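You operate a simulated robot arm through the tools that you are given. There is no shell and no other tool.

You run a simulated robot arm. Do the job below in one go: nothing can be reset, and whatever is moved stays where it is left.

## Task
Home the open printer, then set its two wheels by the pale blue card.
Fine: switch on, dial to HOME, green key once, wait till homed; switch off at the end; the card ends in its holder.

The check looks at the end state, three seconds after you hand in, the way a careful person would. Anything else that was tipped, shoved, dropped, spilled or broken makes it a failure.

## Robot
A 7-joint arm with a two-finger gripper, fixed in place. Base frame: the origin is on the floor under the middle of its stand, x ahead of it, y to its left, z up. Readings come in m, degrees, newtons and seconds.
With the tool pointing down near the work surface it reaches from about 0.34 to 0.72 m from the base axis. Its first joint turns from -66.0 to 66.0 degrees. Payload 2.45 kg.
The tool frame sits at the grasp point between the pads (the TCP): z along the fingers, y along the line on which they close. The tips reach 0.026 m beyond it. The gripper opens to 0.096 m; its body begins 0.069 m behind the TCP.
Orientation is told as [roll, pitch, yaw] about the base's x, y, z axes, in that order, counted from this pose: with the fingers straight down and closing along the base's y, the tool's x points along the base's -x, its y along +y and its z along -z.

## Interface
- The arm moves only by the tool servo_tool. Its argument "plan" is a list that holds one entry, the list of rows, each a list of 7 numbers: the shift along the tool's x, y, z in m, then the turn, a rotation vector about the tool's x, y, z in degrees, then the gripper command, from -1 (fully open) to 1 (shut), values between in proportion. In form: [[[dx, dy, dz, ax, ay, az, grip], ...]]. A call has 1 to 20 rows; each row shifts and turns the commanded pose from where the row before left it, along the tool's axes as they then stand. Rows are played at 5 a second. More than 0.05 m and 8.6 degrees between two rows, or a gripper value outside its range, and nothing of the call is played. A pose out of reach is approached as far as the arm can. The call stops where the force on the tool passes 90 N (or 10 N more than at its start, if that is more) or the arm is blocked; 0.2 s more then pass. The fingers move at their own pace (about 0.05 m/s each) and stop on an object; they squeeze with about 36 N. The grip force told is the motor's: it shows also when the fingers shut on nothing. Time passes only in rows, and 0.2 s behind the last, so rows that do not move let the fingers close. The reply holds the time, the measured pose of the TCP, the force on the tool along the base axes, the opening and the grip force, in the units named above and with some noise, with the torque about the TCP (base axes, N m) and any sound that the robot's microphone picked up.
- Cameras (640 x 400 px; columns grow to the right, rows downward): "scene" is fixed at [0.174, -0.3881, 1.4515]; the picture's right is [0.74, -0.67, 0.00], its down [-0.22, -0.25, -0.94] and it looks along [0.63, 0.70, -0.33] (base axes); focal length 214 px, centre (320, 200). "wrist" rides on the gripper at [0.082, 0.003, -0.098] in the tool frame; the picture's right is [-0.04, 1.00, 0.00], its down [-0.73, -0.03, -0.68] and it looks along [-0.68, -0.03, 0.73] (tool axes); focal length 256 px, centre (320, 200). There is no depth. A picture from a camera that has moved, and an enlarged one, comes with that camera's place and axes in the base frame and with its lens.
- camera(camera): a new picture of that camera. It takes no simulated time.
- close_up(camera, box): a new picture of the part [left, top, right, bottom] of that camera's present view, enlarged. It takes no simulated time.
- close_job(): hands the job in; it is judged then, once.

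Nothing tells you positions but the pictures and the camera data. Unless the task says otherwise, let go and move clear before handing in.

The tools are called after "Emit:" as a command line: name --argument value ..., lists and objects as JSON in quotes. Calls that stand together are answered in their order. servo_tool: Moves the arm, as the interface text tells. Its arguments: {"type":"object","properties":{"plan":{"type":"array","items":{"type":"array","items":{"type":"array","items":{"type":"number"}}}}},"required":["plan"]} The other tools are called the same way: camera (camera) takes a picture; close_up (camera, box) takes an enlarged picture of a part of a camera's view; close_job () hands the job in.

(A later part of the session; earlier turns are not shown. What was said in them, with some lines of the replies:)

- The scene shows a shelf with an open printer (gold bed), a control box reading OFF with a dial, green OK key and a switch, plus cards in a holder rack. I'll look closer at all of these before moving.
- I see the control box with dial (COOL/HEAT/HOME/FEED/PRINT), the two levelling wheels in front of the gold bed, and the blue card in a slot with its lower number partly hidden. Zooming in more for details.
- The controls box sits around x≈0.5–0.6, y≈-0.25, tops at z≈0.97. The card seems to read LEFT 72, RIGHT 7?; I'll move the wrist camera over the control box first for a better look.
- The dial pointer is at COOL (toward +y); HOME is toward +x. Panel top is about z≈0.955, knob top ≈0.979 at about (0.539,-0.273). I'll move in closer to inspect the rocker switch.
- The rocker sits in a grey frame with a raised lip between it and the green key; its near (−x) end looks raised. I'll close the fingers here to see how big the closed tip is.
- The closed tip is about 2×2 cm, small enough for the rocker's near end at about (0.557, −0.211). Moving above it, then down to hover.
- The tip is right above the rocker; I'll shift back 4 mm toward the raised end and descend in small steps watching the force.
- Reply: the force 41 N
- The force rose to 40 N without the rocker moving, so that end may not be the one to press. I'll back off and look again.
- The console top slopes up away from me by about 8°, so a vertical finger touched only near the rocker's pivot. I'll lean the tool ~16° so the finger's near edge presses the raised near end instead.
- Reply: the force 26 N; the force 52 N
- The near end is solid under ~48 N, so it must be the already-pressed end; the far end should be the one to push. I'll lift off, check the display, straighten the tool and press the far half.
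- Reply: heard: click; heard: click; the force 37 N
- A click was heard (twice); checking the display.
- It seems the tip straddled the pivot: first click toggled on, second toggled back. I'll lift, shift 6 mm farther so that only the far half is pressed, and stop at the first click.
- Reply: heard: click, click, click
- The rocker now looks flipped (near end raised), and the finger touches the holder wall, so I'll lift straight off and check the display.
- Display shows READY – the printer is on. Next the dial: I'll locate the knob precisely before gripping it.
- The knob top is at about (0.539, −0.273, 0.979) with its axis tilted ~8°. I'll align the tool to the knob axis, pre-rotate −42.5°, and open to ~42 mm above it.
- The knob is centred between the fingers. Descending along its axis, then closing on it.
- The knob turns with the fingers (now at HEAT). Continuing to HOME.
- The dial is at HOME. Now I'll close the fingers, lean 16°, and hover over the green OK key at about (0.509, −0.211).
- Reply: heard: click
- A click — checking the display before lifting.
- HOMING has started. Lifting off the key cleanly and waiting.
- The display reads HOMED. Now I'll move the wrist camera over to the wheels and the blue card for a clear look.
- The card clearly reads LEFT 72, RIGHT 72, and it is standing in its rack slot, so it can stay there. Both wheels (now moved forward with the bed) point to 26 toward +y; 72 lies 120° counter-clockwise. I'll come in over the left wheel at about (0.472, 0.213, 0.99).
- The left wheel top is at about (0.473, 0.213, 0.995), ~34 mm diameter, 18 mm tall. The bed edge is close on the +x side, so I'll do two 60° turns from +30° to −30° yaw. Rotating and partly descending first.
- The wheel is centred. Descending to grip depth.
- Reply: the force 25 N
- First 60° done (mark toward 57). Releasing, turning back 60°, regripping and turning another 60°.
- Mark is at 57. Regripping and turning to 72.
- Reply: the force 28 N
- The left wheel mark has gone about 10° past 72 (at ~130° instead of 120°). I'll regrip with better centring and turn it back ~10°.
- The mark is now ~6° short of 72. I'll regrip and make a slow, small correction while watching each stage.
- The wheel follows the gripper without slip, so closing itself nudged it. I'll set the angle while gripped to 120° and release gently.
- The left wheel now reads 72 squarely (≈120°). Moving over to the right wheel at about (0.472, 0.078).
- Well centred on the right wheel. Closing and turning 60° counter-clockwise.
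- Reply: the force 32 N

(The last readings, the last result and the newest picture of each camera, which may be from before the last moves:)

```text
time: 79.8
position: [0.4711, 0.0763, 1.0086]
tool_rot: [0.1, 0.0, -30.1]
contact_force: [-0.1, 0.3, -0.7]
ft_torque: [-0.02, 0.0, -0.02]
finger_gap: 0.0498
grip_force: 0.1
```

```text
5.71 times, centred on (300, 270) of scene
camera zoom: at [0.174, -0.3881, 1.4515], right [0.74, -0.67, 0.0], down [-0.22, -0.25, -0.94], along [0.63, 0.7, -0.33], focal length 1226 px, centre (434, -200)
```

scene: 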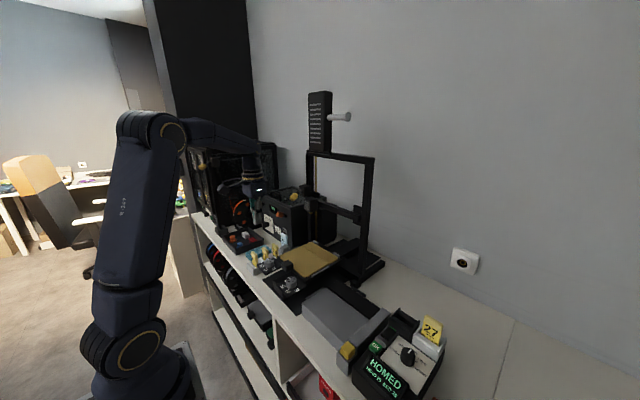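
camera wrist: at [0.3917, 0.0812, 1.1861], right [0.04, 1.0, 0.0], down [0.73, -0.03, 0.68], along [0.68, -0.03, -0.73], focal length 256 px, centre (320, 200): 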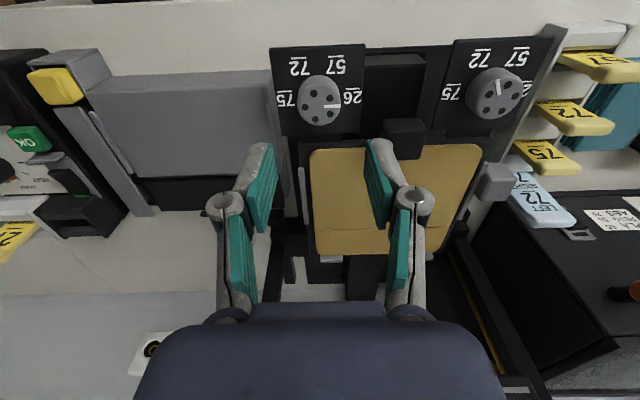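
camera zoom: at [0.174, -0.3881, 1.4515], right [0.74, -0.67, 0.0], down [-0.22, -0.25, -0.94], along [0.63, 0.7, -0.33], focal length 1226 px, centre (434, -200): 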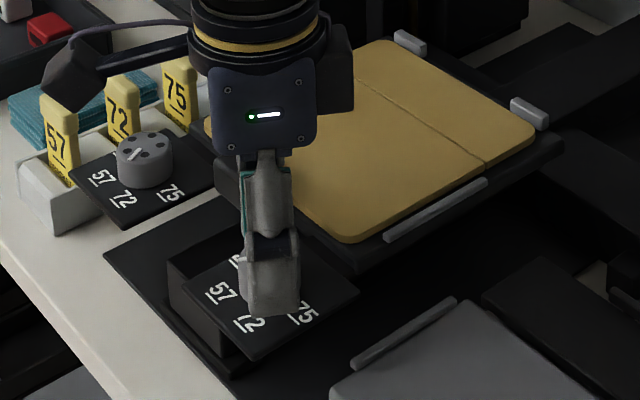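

Emit:
servo_tool --plan '[[[0, 0, 0, 0, 0, 0, 0.2], [0, 0, 0, 0, 0, 0, 0.4], [0, 0, 0, 0, 0, 0, 1], [0, 0, 0, 0, 0, 0, 1], [0, 0, 0, 0, 0, -7.5, 1], [0, 0, 0, 0, 0, -7.5, 1], [0, 0, 0, 0, 0, -7.5, 1], [0, 0, 0, 0, 0, -7.5, 1], [0, 0, 0, 0, 0, -7.5, 1], [0, 0, 0, 0, 0, -7.5, 1], [0, 0, 0, 0, 0, -7.5, 1], [0, 0, 0, 0, 0, -7.5, 1], [0, 0, 0, 0, 0, 0, 1], [0, 0, 0, 0, 0, 0, 1]]]'

Emit:
close_up --camera "wrist" --box '[230, 60, 410, 220]'

Emit:
servo_tool --plan '[[[0, 0, 0, 0, 0, 0, 0.28], [0, 0, 0, 0, 0, 0, 0.25], [0, 0, 0, 0, 0, 0, 0.2], [0, 0, 0, 0, 0, 0, -0.043], [0, 0, 0, 0, 0, 0, -0.043], [0, 0, -0.02, 0, 0, 0, -0.043], [0, 0, -0.03, 0, 0, 7.5, -0.043], [0, 0, -0.03, 0, 0, 7.5, -0.043], [0, 0, 0, 0, 0, 7.5, -0.043], [0, 0, 0, 0, 0, 7.5, -0.043], [0, 0, 0, 0, 0, 0, -0.043]]]'

Emit:
close_up --camera "wrist" --box '[280, 60, 360, 130]'

Emit:
close_up --camera "scene" --box '[260, 245, 320, 300]'

```text
time: 82.8
position: [0.4719, 0.0773, 1.0081]
tool_rot: [0.2, 0.1, 30.1]
contact_force: [-4.7, -0.9, -1.4]
ft_torque: [-0.28, 0.75, 0.01]
finger_gap: 0.0327
grip_force: 44.8
```

```text
2.50 times, centred on (320, 140) of wrist
camera zoom: at [0.4003, 0.0394, 1.1074], right [-0.47, 0.89, 0.0], down [0.65, 0.34, 0.68], along [0.6, 0.32, -0.73], focal length 640 px, centre (320, 350)
```

zoom: 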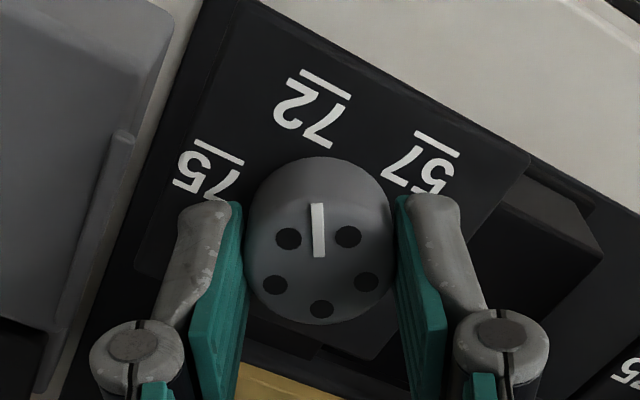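

```text
time: 85.2
position: [0.4729, 0.0763, 1.09]
tool_rot: [0.1, 0.0, -0.1]
contact_force: [0.5, 0.4, 0.5]
ft_torque: [0.0, 0.02, 0.01]
finger_gap: 0.05
grip_force: 0.0
```

```text
5.71 times, centred on (320, 95) of wrist
camera zoom: at [0.3916, 0.0803, 1.1879], right [0.04, 1.0, 0.0], down [0.73, -0.03, 0.68], along [0.68, -0.03, -0.73], focal length 1463 px, centre (320, 800)
```

zoom: 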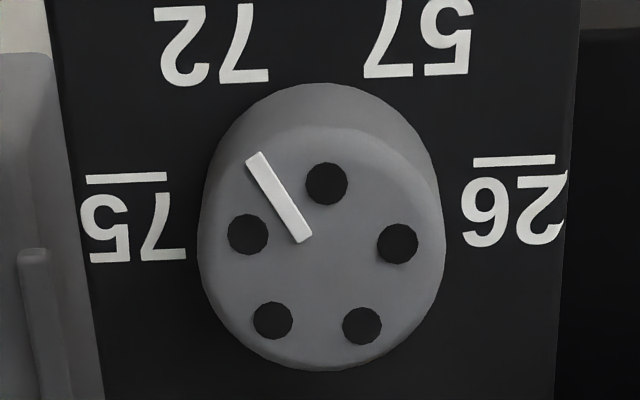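

```text
7.27 times, centred on (290, 272) of scene
camera zoom: at [0.174, -0.3881, 1.4515], right [0.74, -0.67, 0.0], down [-0.22, -0.25, -0.94], along [0.63, 0.7, -0.33], focal length 1560 px, centre (538, -327)
```

zoom: 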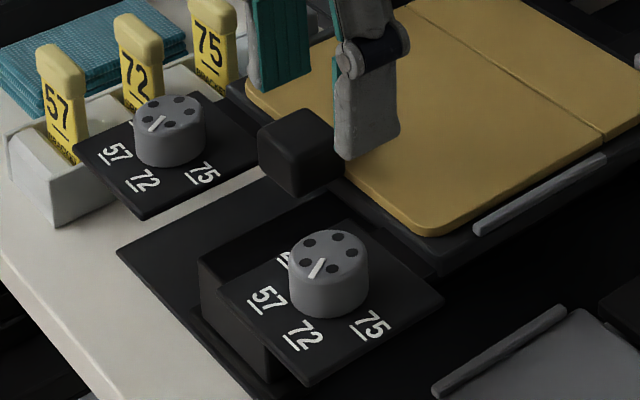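

Both wheels now read 72. Next: close the fingers, travel back to the control box, and lean 16° above the rocker's near end to switch off.

Emit:
servo_tool --plan '[[[0.02, 0, -0.04, 0, 0, 0, 1], [0, -0.041, 0, 0, 0, 0, 1], [0, -0.041, 0, 0, 0, 0, 1], [0, -0.041, 0, 0, 0, 0, 1], [0, -0.041, 0, 0, 0, 0, 1], [0, -0.041, 0, 0, 0, 0, 1], [0, -0.041, 0, 0, 0, 0, 1], [0, -0.041, 0, 0, 0, 0, 1], [0, 0, 0, 0, -8, 0, 1], [0, 0, 0, 0, -8, 0, 1], [-0.0316, 0, 0.00905, 0, 0, 0, 1], [-0.0316, 0, 0.00905, 0, 0, 0, 1], [-0.0316, 0, 0.00905, 0, 0, 0, 1], [0.0069, 0, 0.02403, 0, 0, 0, 1], [0.0069, 0, 0.02403, 0, 0, 0, 1], [0.0069, 0, 0.02403, 0, 0, 0, 1], [0.0069, 0, 0.02403, 0, 0, 0, 1], [0, 0, 0, 0, 0, 0, 1]]]'

Emit:
camera --camera "wrist"

Emit:
close_up --camera "wrist" --box '[270, 50, 370, 150]'

Emit:
close_up --camera "scene" --box '[340, 300, 440, 400]'

```text
time: 89.0
position: [0.5525, -0.2119, 1.0285]
tool_rot: [0.1, -16.0, 0.0]
contact_force: [0.8, 0.3, -0.3]
ft_torque: [-0.01, -0.02, 0.01]
finger_gap: 0.0
grip_force: 28.4
```

```text
taken
camera wrist: at [0.4474, -0.2073, 1.1001], right [0.04, 1.0, 0.01], down [0.52, -0.03, 0.85], along [0.85, -0.03, -0.52], focal length 256 px, centre (320, 200)
```

wrist: 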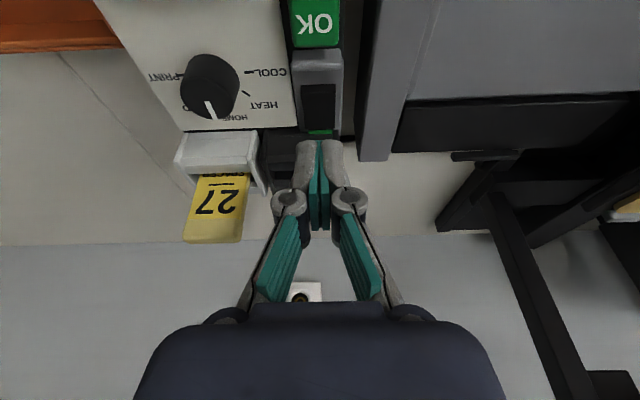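

```text
4.00 times, centred on (320, 100) of wrist
camera zoom: at [0.4474, -0.2073, 1.1001], right [0.04, 1.0, 0.01], down [0.52, -0.03, 0.85], along [0.85, -0.03, -0.52], focal length 1024 px, centre (320, 600)
```

zoom: 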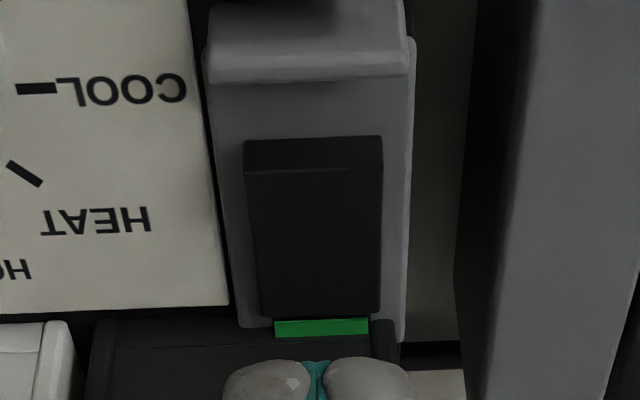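

```text
4.00 times, centred on (390, 350) of scene
camera zoom: at [0.174, -0.3881, 1.4515], right [0.74, -0.67, 0.0], down [-0.22, -0.25, -0.94], along [0.63, 0.7, -0.33], focal length 858 px, centre (40, -400)
```

zoom: 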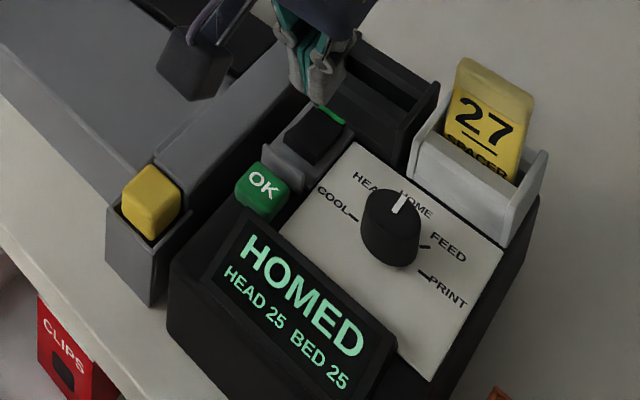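

Emit:
servo_tool --plan '[[[0.0019, 0, -0.0006, 0, 0, 0, 1], [0.00276, 0, 0.00961, 0, 0, 0, 1], [0.00276, 0, 0.00961, 0, 0, 0, 1], [0.00207, 0, 0.00721, 0, 0, 0, 1], [0, 0, 0, 0, 0, 0, 1]]]'

Emit:
close_up --camera "wrist" --box '[270, 80, 370, 180]'

Emit:
close_up --camera "scene" --box '[360, 300, 420, 350]'

```text
time: 90.2
position: [0.5493, -0.2119, 1.0013]
tool_rot: [0.2, -16.0, 0.0]
contact_force: [0.4, 0.2, -1.3]
ft_torque: [-0.01, -0.01, 0.01]
finger_gap: 0.0
grip_force: 28.0
```

```text
4.00 times, centred on (320, 130) of wrist
camera zoom: at [0.4436, -0.2069, 1.0738], right [0.04, 1.0, 0.01], down [0.52, -0.03, 0.85], along [0.85, -0.03, -0.52], focal length 1024 px, centre (320, 480)
```

zoom: 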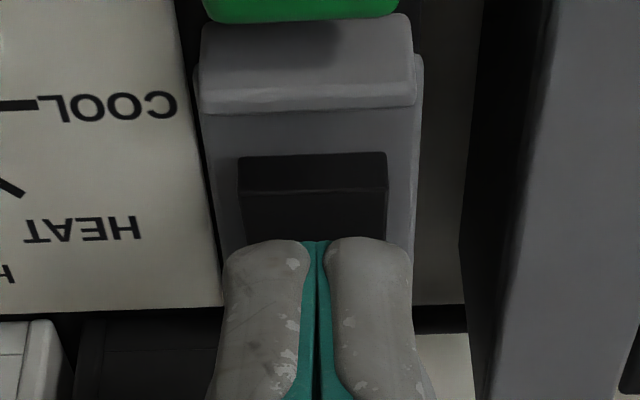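

```text
8.00 times, centred on (390, 325) of scene
camera zoom: at [0.174, -0.3881, 1.4515], right [0.74, -0.67, 0.0], down [-0.22, -0.25, -0.94], along [0.63, 0.7, -0.33], focal length 1716 px, centre (-240, -800)
```

zoom: 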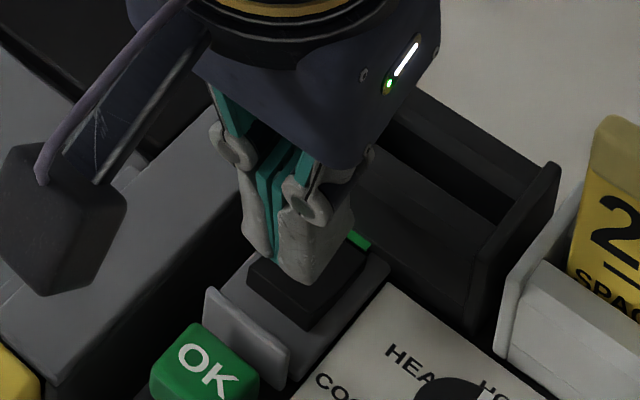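

Emit:
servo_tool --plan '[[[-0.0014, 0, 0.0004, 0, 0, 0, 1], [0.0011, 0, 0.00385, 0, 0, 0, 1], [0, 0, 0, 0, 0, 0, 1]]]'

Emit:
servo_tool --plan '[[[0.0004, 0, 0.00145, 0, 0, 0, 1], [0, 0, 0, 0, 0, 0, 1]]]'

Emit:
servo_tool --plan '[[[0.0004, 0, 0.00145, 0, 0, 0, 1], [0, 0, 0, 0, 0, 0, 1]]]'

```text
time: 91.0
position: [0.5504, -0.2102, 0.9972]
tool_rot: [0.1, -16.0, 0.0]
contact_force: [-0.7, -0.8, -0.1]
ft_torque: [-0.01, 0.03, -0.01]
finger_gap: 0.0
grip_force: 28.6
```

```text
time: 91.6
position: [0.5485, -0.2112, 0.9956]
tool_rot: [0.1, -16.1, 0.0]
contact_force: [-0.5, 0.7, -0.4]
ft_torque: [-0.04, 0.02, -0.03]
finger_gap: 0.0
grip_force: 28.1
```

```text
time: 92.2
position: [0.5506, -0.2113, 0.995]
tool_rot: [0.1, -16.0, -0.1]
contact_force: [0.3, -0.4, -0.2]
ft_torque: [0.0, 0.0, -0.02]
finger_gap: 0.0
grip_force: 28.7
```

Emit:
servo_tool --plan '[[[0.0004, 0, 0.00145, 0, 0, 0, 1], [0, 0, 0, 0, 0, 0, 1]]]'

Emit:
servo_tool --plan '[[[0.0004, 0, 0.00145, 0, 0, 0, 1], [0, 0, 0, 0, 0, 0, 1]]]'

```text
time: 92.8
position: [0.5497, -0.2102, 0.9917]
tool_rot: [-0.1, -16.0, -0.1]
contact_force: [-0.4, -0.2, -0.2]
ft_torque: [0.01, -0.06, -0.02]
finger_gap: 0.0
grip_force: 28.6
```

```text
time: 93.4
position: [0.549, -0.2103, 0.9921]
tool_rot: [0.1, -16.0, 0.0]
contact_force: [0.7, 0.7, 0.4]
ft_torque: [-0.03, 0.0, 0.02]
finger_gap: 0.0
grip_force: 28.7
```

Emit:
servo_tool --plan '[[[0.0004, 0, 0.00145, 0, 0, 0, 1], [0, 0, 0, 0, 0, 0, 1]]]'

Emit:
close_up --camera "wrist" --box '[270, 80, 370, 180]'

```text
time: 94.0
position: [0.5489, -0.2089, 0.9894]
tool_rot: [0.1, -15.9, -0.1]
contact_force: [0.7, -0.2, -0.5]
ft_torque: [-0.01, -0.01, 0.0]
finger_gap: 0.0
grip_force: 28.6
```

```text
4.00 times, centred on (320, 130) of wrist
camera zoom: at [0.4444, -0.2066, 1.0618], right [0.04, 1.0, 0.01], down [0.52, -0.03, 0.85], along [0.85, -0.03, -0.52], focal length 1024 px, centre (320, 480)
```

zoom: 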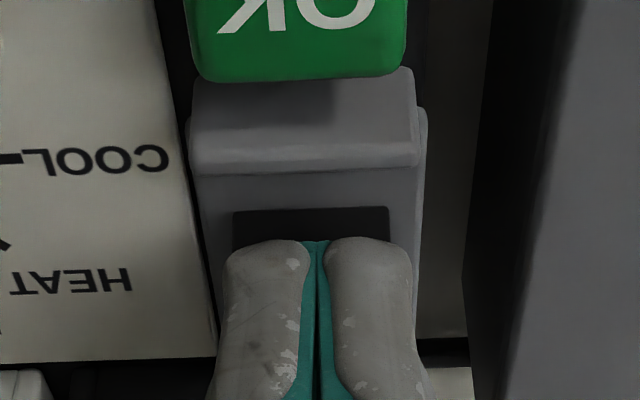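

Emit:
servo_tool --plan '[[[0.0004, 0, 0.00145, 0, 0, 0, 1], [0, 0, 0, 0, 0, 0, 1]]]'

Emit:
servo_tool --plan '[[[0.0004, 0, 0.00145, 0, 0, 0, 1], [0, 0, 0, 0, 0, 0, 1]]]'

```text
time: 94.6
position: [0.5503, -0.2099, 0.988]
tool_rot: [0.1, -16.0, 0.0]
contact_force: [-2.5, -0.1, 0.9]
ft_torque: [0.01, 0.06, -0.01]
finger_gap: 0.0063
grip_force: 28.7
```

```text
time: 95.2
position: [0.5494, -0.2099, 0.9869]
tool_rot: [0.1, -16.1, 0.0]
contact_force: [0.4, 0.0, -0.4]
ft_torque: [-0.02, 0.01, 0.02]
finger_gap: 0.0
grip_force: 29.1
heard: click
```

A click was heard; lifting off straight away and checking the display.

Emit:
servo_tool --plan '[[[-0.0028, 0, -0.0096, 0, 0, 0, 1], [-0.0083, 0, -0.0288, 0, 0, 0, 1], [-0.0083, 0, -0.0288, 0, 0, 0, 1], [-0.0083, 0, -0.0288, 0, 8, 0, 1], [0, 0, 0, 0, 8, 0, 1], [0.03, 0, 0, 0, 0, 0, 1], [0.03, 0, -0.02, 0, 0, 0, 1], [0, 0, 0, 0, 0, 0, 1]]]'

Emit:
camera --camera "wrist"

Emit:
close_up --camera "scene" --box '[340, 300, 440, 400]'

Emit:
camera --camera "scene"

```text
time: 97.0
position: [0.4921, -0.2116, 1.1067]
tool_rot: [0.0, 0.0, 0.0]
contact_force: [0.4, 0.9, 0.7]
ft_torque: [-0.01, -0.01, -0.01]
finger_gap: 0.0
grip_force: 29.1
```

```text
taken
camera wrist: at [0.4106, -0.2065, 1.2051], right [0.04, 1.0, 0.0], down [0.73, -0.03, 0.68], along [0.68, -0.03, -0.73], focal length 256 px, centre (320, 200)
```

wrist: 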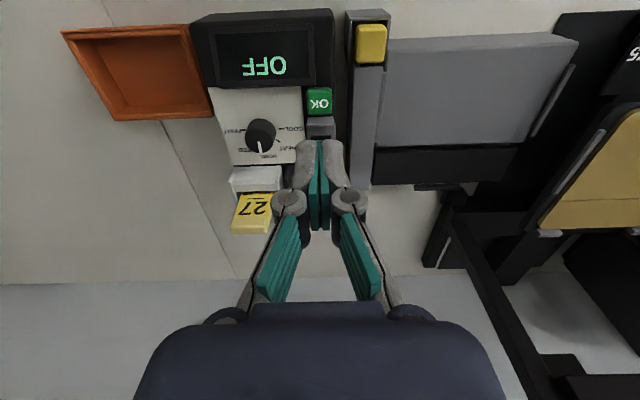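

```text
4.00 times, centred on (390, 350) of scene
camera zoom: at [0.174, -0.3881, 1.4515], right [0.74, -0.67, 0.0], down [-0.22, -0.25, -0.94], along [0.63, 0.7, -0.33], focal length 858 px, centre (40, -400)
```

zoom: 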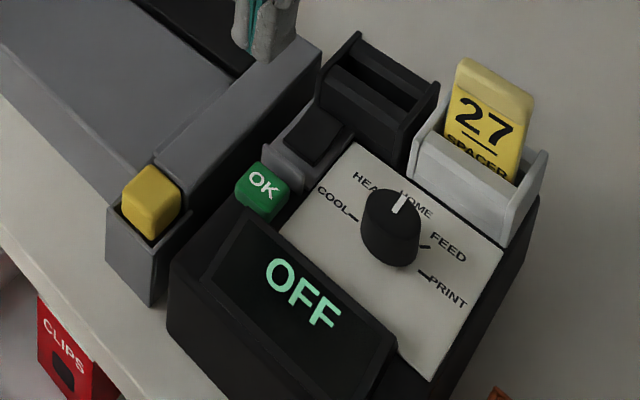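

```text
taken
```

scene: 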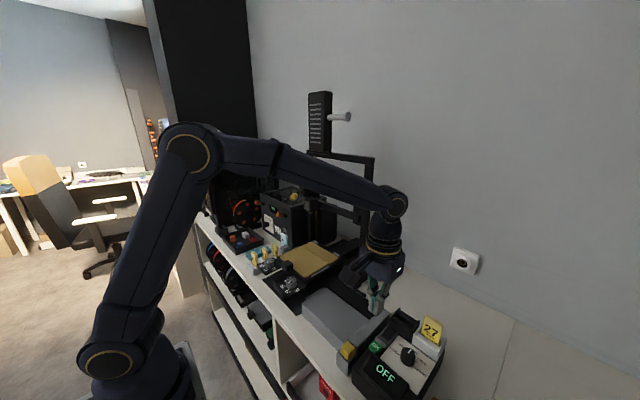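

The display is OFF again, with the dial left at HOME. A last look at wheels, card and surroundings before handing in.

Emit:
servo_tool --plan '[[[0.03, 0.03, -0.03, 0, 0, 0, 0], [0.02, 0.045, -0.03, 0, 0, 0, 0], [0, 0.045, -0.02, 0, 0, 0, 0], [0, 0.045, 0, 0, 0, 0, 0], [0, 0.045, 0, 0, 0, 0, 0], [0, 0.045, 0, 0, 0, 0, 0], [0, 0.045, 0, 0, 0, 0, 0], [0, 0.03, 0, 0, 0, 0, 0], [0, 0, 0, 0, 0, 0, 0]]]'

Emit:
camera --camera "wrist"

Emit:
close_up --camera "wrist" --box '[180, 40, 360, 160]'

Emit:
close_up --camera "wrist" --box '[360, 40, 500, 220]'

Emit:
camera --camera "scene"

```text
refused: row 1 steps farther than a row can; nothing moved
```

```text
taken
camera wrist: at [0.4106, -0.2065, 1.2051], right [0.04, 1.0, 0.0], down [0.73, -0.03, 0.68], along [0.68, -0.03, -0.73], focal length 256 px, centre (320, 200)
```

wrist: 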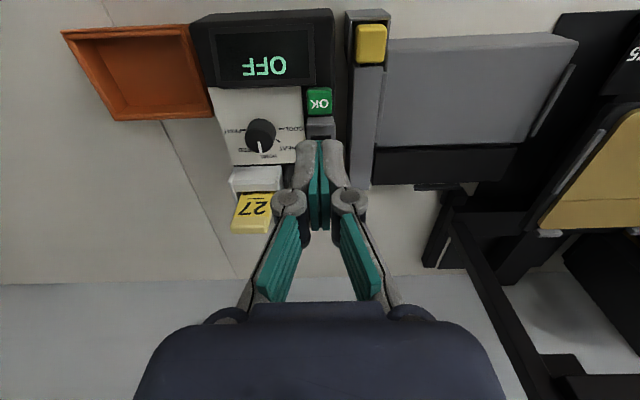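

```text
3.33 times, centred on (270, 100) of wrist
camera zoom: at [0.4106, -0.2065, 1.2051], right [0.04, 1.0, 0.0], down [0.73, -0.03, 0.68], along [0.68, -0.03, -0.73], focal length 853 px, centre (487, 533)
```

zoom: 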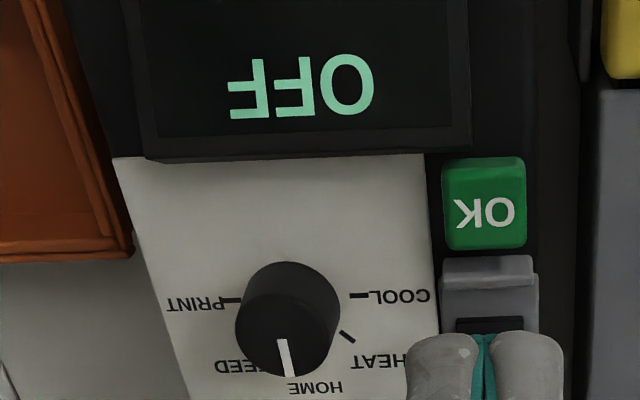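

```text
2.22 times, centred on (430, 130) of wrist
camera zoom: at [0.4106, -0.2065, 1.2051], right [0.04, 1.0, 0.0], down [0.73, -0.03, 0.68], along [0.68, -0.03, -0.73], focal length 569 px, centre (76, 356)
```

zoom: 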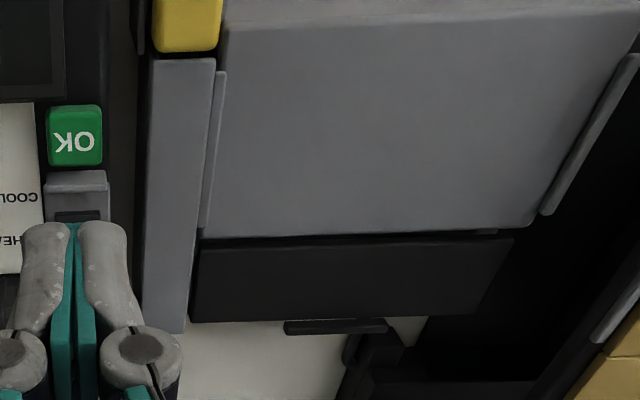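

```text
taken
```

scene: 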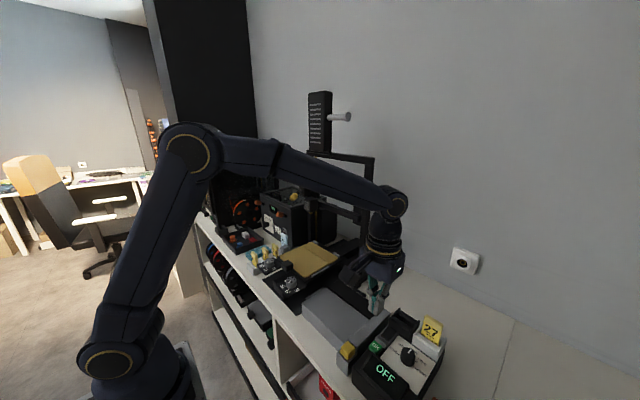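

The step was too long and was refused; nothing moved. Repeating with shorter steps to take the last look at the wheels and card.

Emit:
servo_tool --plan '[[[0.025, 0, -0.03, 0, 0, 0, 0], [0.02, 0.02, -0.03, 0, 0, 0, 0], [0, 0.045, 0, 0, 0, 0, 0], [0, 0.045, 0, 0, 0, 0, 0], [0, 0.045, 0, 0, 0, 0, 0], [0, 0.045, 0, 0, 0, 0, 0], [0, 0.045, 0, 0, 0, 0, 0], [0, 0.045, 0, 0, 0, 0, 0], [0, 0.045, 0, 0, 0, 0, 0], [0, 0, 0, 0, 0, 0, 0]]]'

Emit:
camera --camera "wrist"

Emit:
camera --camera "scene"

```text
time: 99.2
position: [0.4446, 0.1252, 1.1677]
tool_rot: [0.1, 0.0, 0.0]
contact_force: [0.5, -0.4, -0.2]
ft_torque: [0.05, -0.02, -0.01]
finger_gap: 0.048
grip_force: 0.1
```

```text
taken
camera wrist: at [0.3644, 0.129, 1.2655], right [0.04, 1.0, 0.0], down [0.73, -0.03, 0.68], along [0.68, -0.03, -0.73], focal length 256 px, centre (320, 200)
```

wrist: 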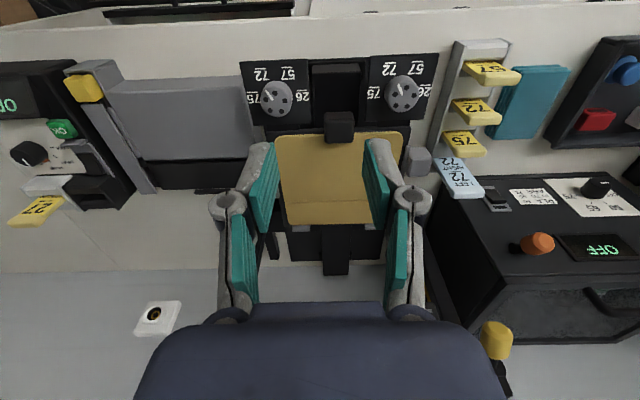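

```text
taken
```

scene: 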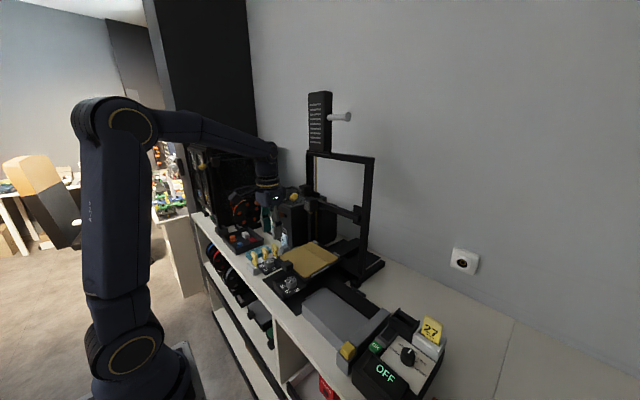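

Emit:
close_up --camera "wrist" --box '[235, 50, 325, 135]'

Emit:
close_up --camera "wrist" --box '[360, 45, 450, 130]'

Emit:
close_up --camera "wrist" --box '[420, 40, 500, 210]'

Emit:
close_up --camera "scene" --box '[220, 200, 360, 310]'

```text
4.71 times, centred on (280, 92) of wrist
camera zoom: at [0.3644, 0.129, 1.2655], right [0.04, 1.0, 0.0], down [0.73, -0.03, 0.68], along [0.68, -0.03, -0.73], focal length 1205 px, centre (508, 706)
```

zoom: 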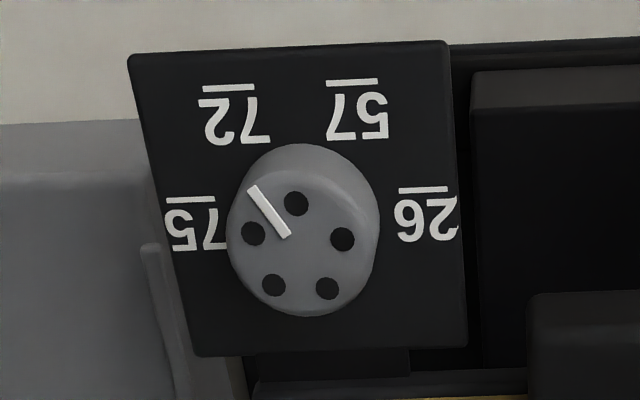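

```text
4.71 times, centred on (405, 88) of wrist
camera zoom: at [0.3644, 0.129, 1.2655], right [0.04, 1.0, 0.0], down [0.73, -0.03, 0.68], along [0.68, -0.03, -0.73], focal length 1205 px, centre (-80, 729)
```

zoom: 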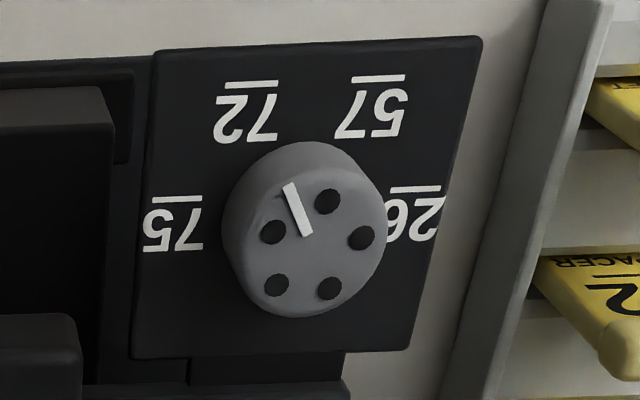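

```text
2.35 times, centred on (460, 125) of wrist
camera zoom: at [0.3644, 0.129, 1.2655], right [0.04, 1.0, 0.0], down [0.73, -0.03, 0.68], along [0.68, -0.03, -0.73], focal length 602 px, centre (-9, 376)
```

zoom: 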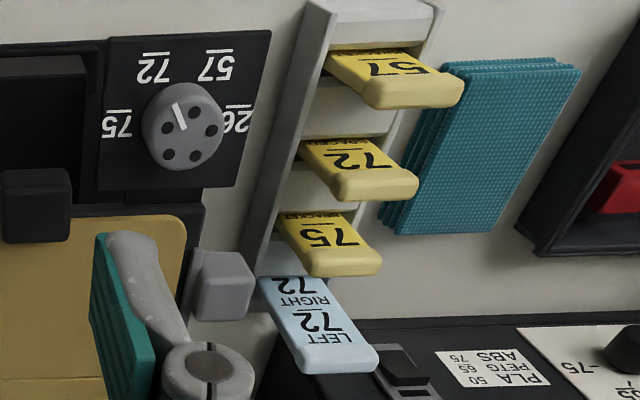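

```text
3.64 times, centred on (290, 255) of scene
camera zoom: at [0.1741, -0.3881, 1.4515], right [0.74, -0.67, 0.0], down [-0.22, -0.25, -0.94], along [0.63, 0.7, -0.33], focal length 780 px, centre (429, 0)
```

zoom: 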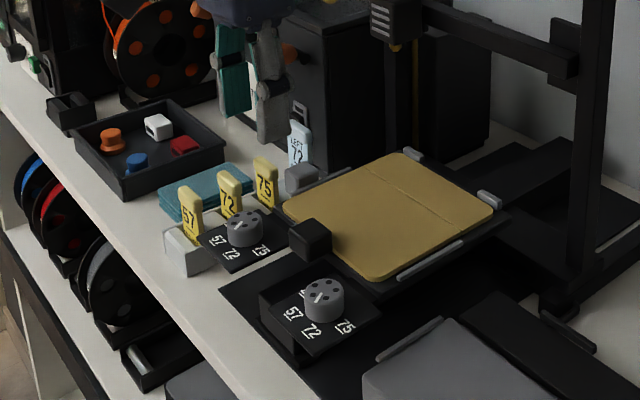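

The printer was homed, and I have switched it off again with the dial left at HOME. Both wheels point to 72, as the card says (LEFT 72, RIGHT 72). I never moved the blue card, so it is still in its rack slot. The arm is clear and holding nothing, so I'm handing in.

Emit:
close_job

```text
The job is handed in.
```

I homed the open printer and set both wheels to 72, as the pale blue card says (LEFT 72, RIGHT 72). The job is handed in; I haven't seen the result of the check.

- **Homing:** I switched it on, turned the dial to HOME and pressed the green key once. The display went from HOMING to HOMED.
- **Wheels:** Both white marks point squarely at 72. The left one first ended about 10° past the number, so I turned it back.
- **Switch:** The printer is off and the display reads OFF. The dial is still at HOME.
- **Card:** I read it where it stands and never touched it, so it is still in its rack slot.

- **Switching on:** It took several presses. The rocker probably clicked on and off before it stayed on, all before homing. Two earlier presses on its other end, at about 40–48 N, did nothing. While shifting along the rocker I also touched the empty black holder lightly.
- **Bed:** Turning the left wheel seems to have shifted the bed by about 1 mm after homing.

The pictures show nothing else moved, and the arm was clear and holding nothing at hand-in.
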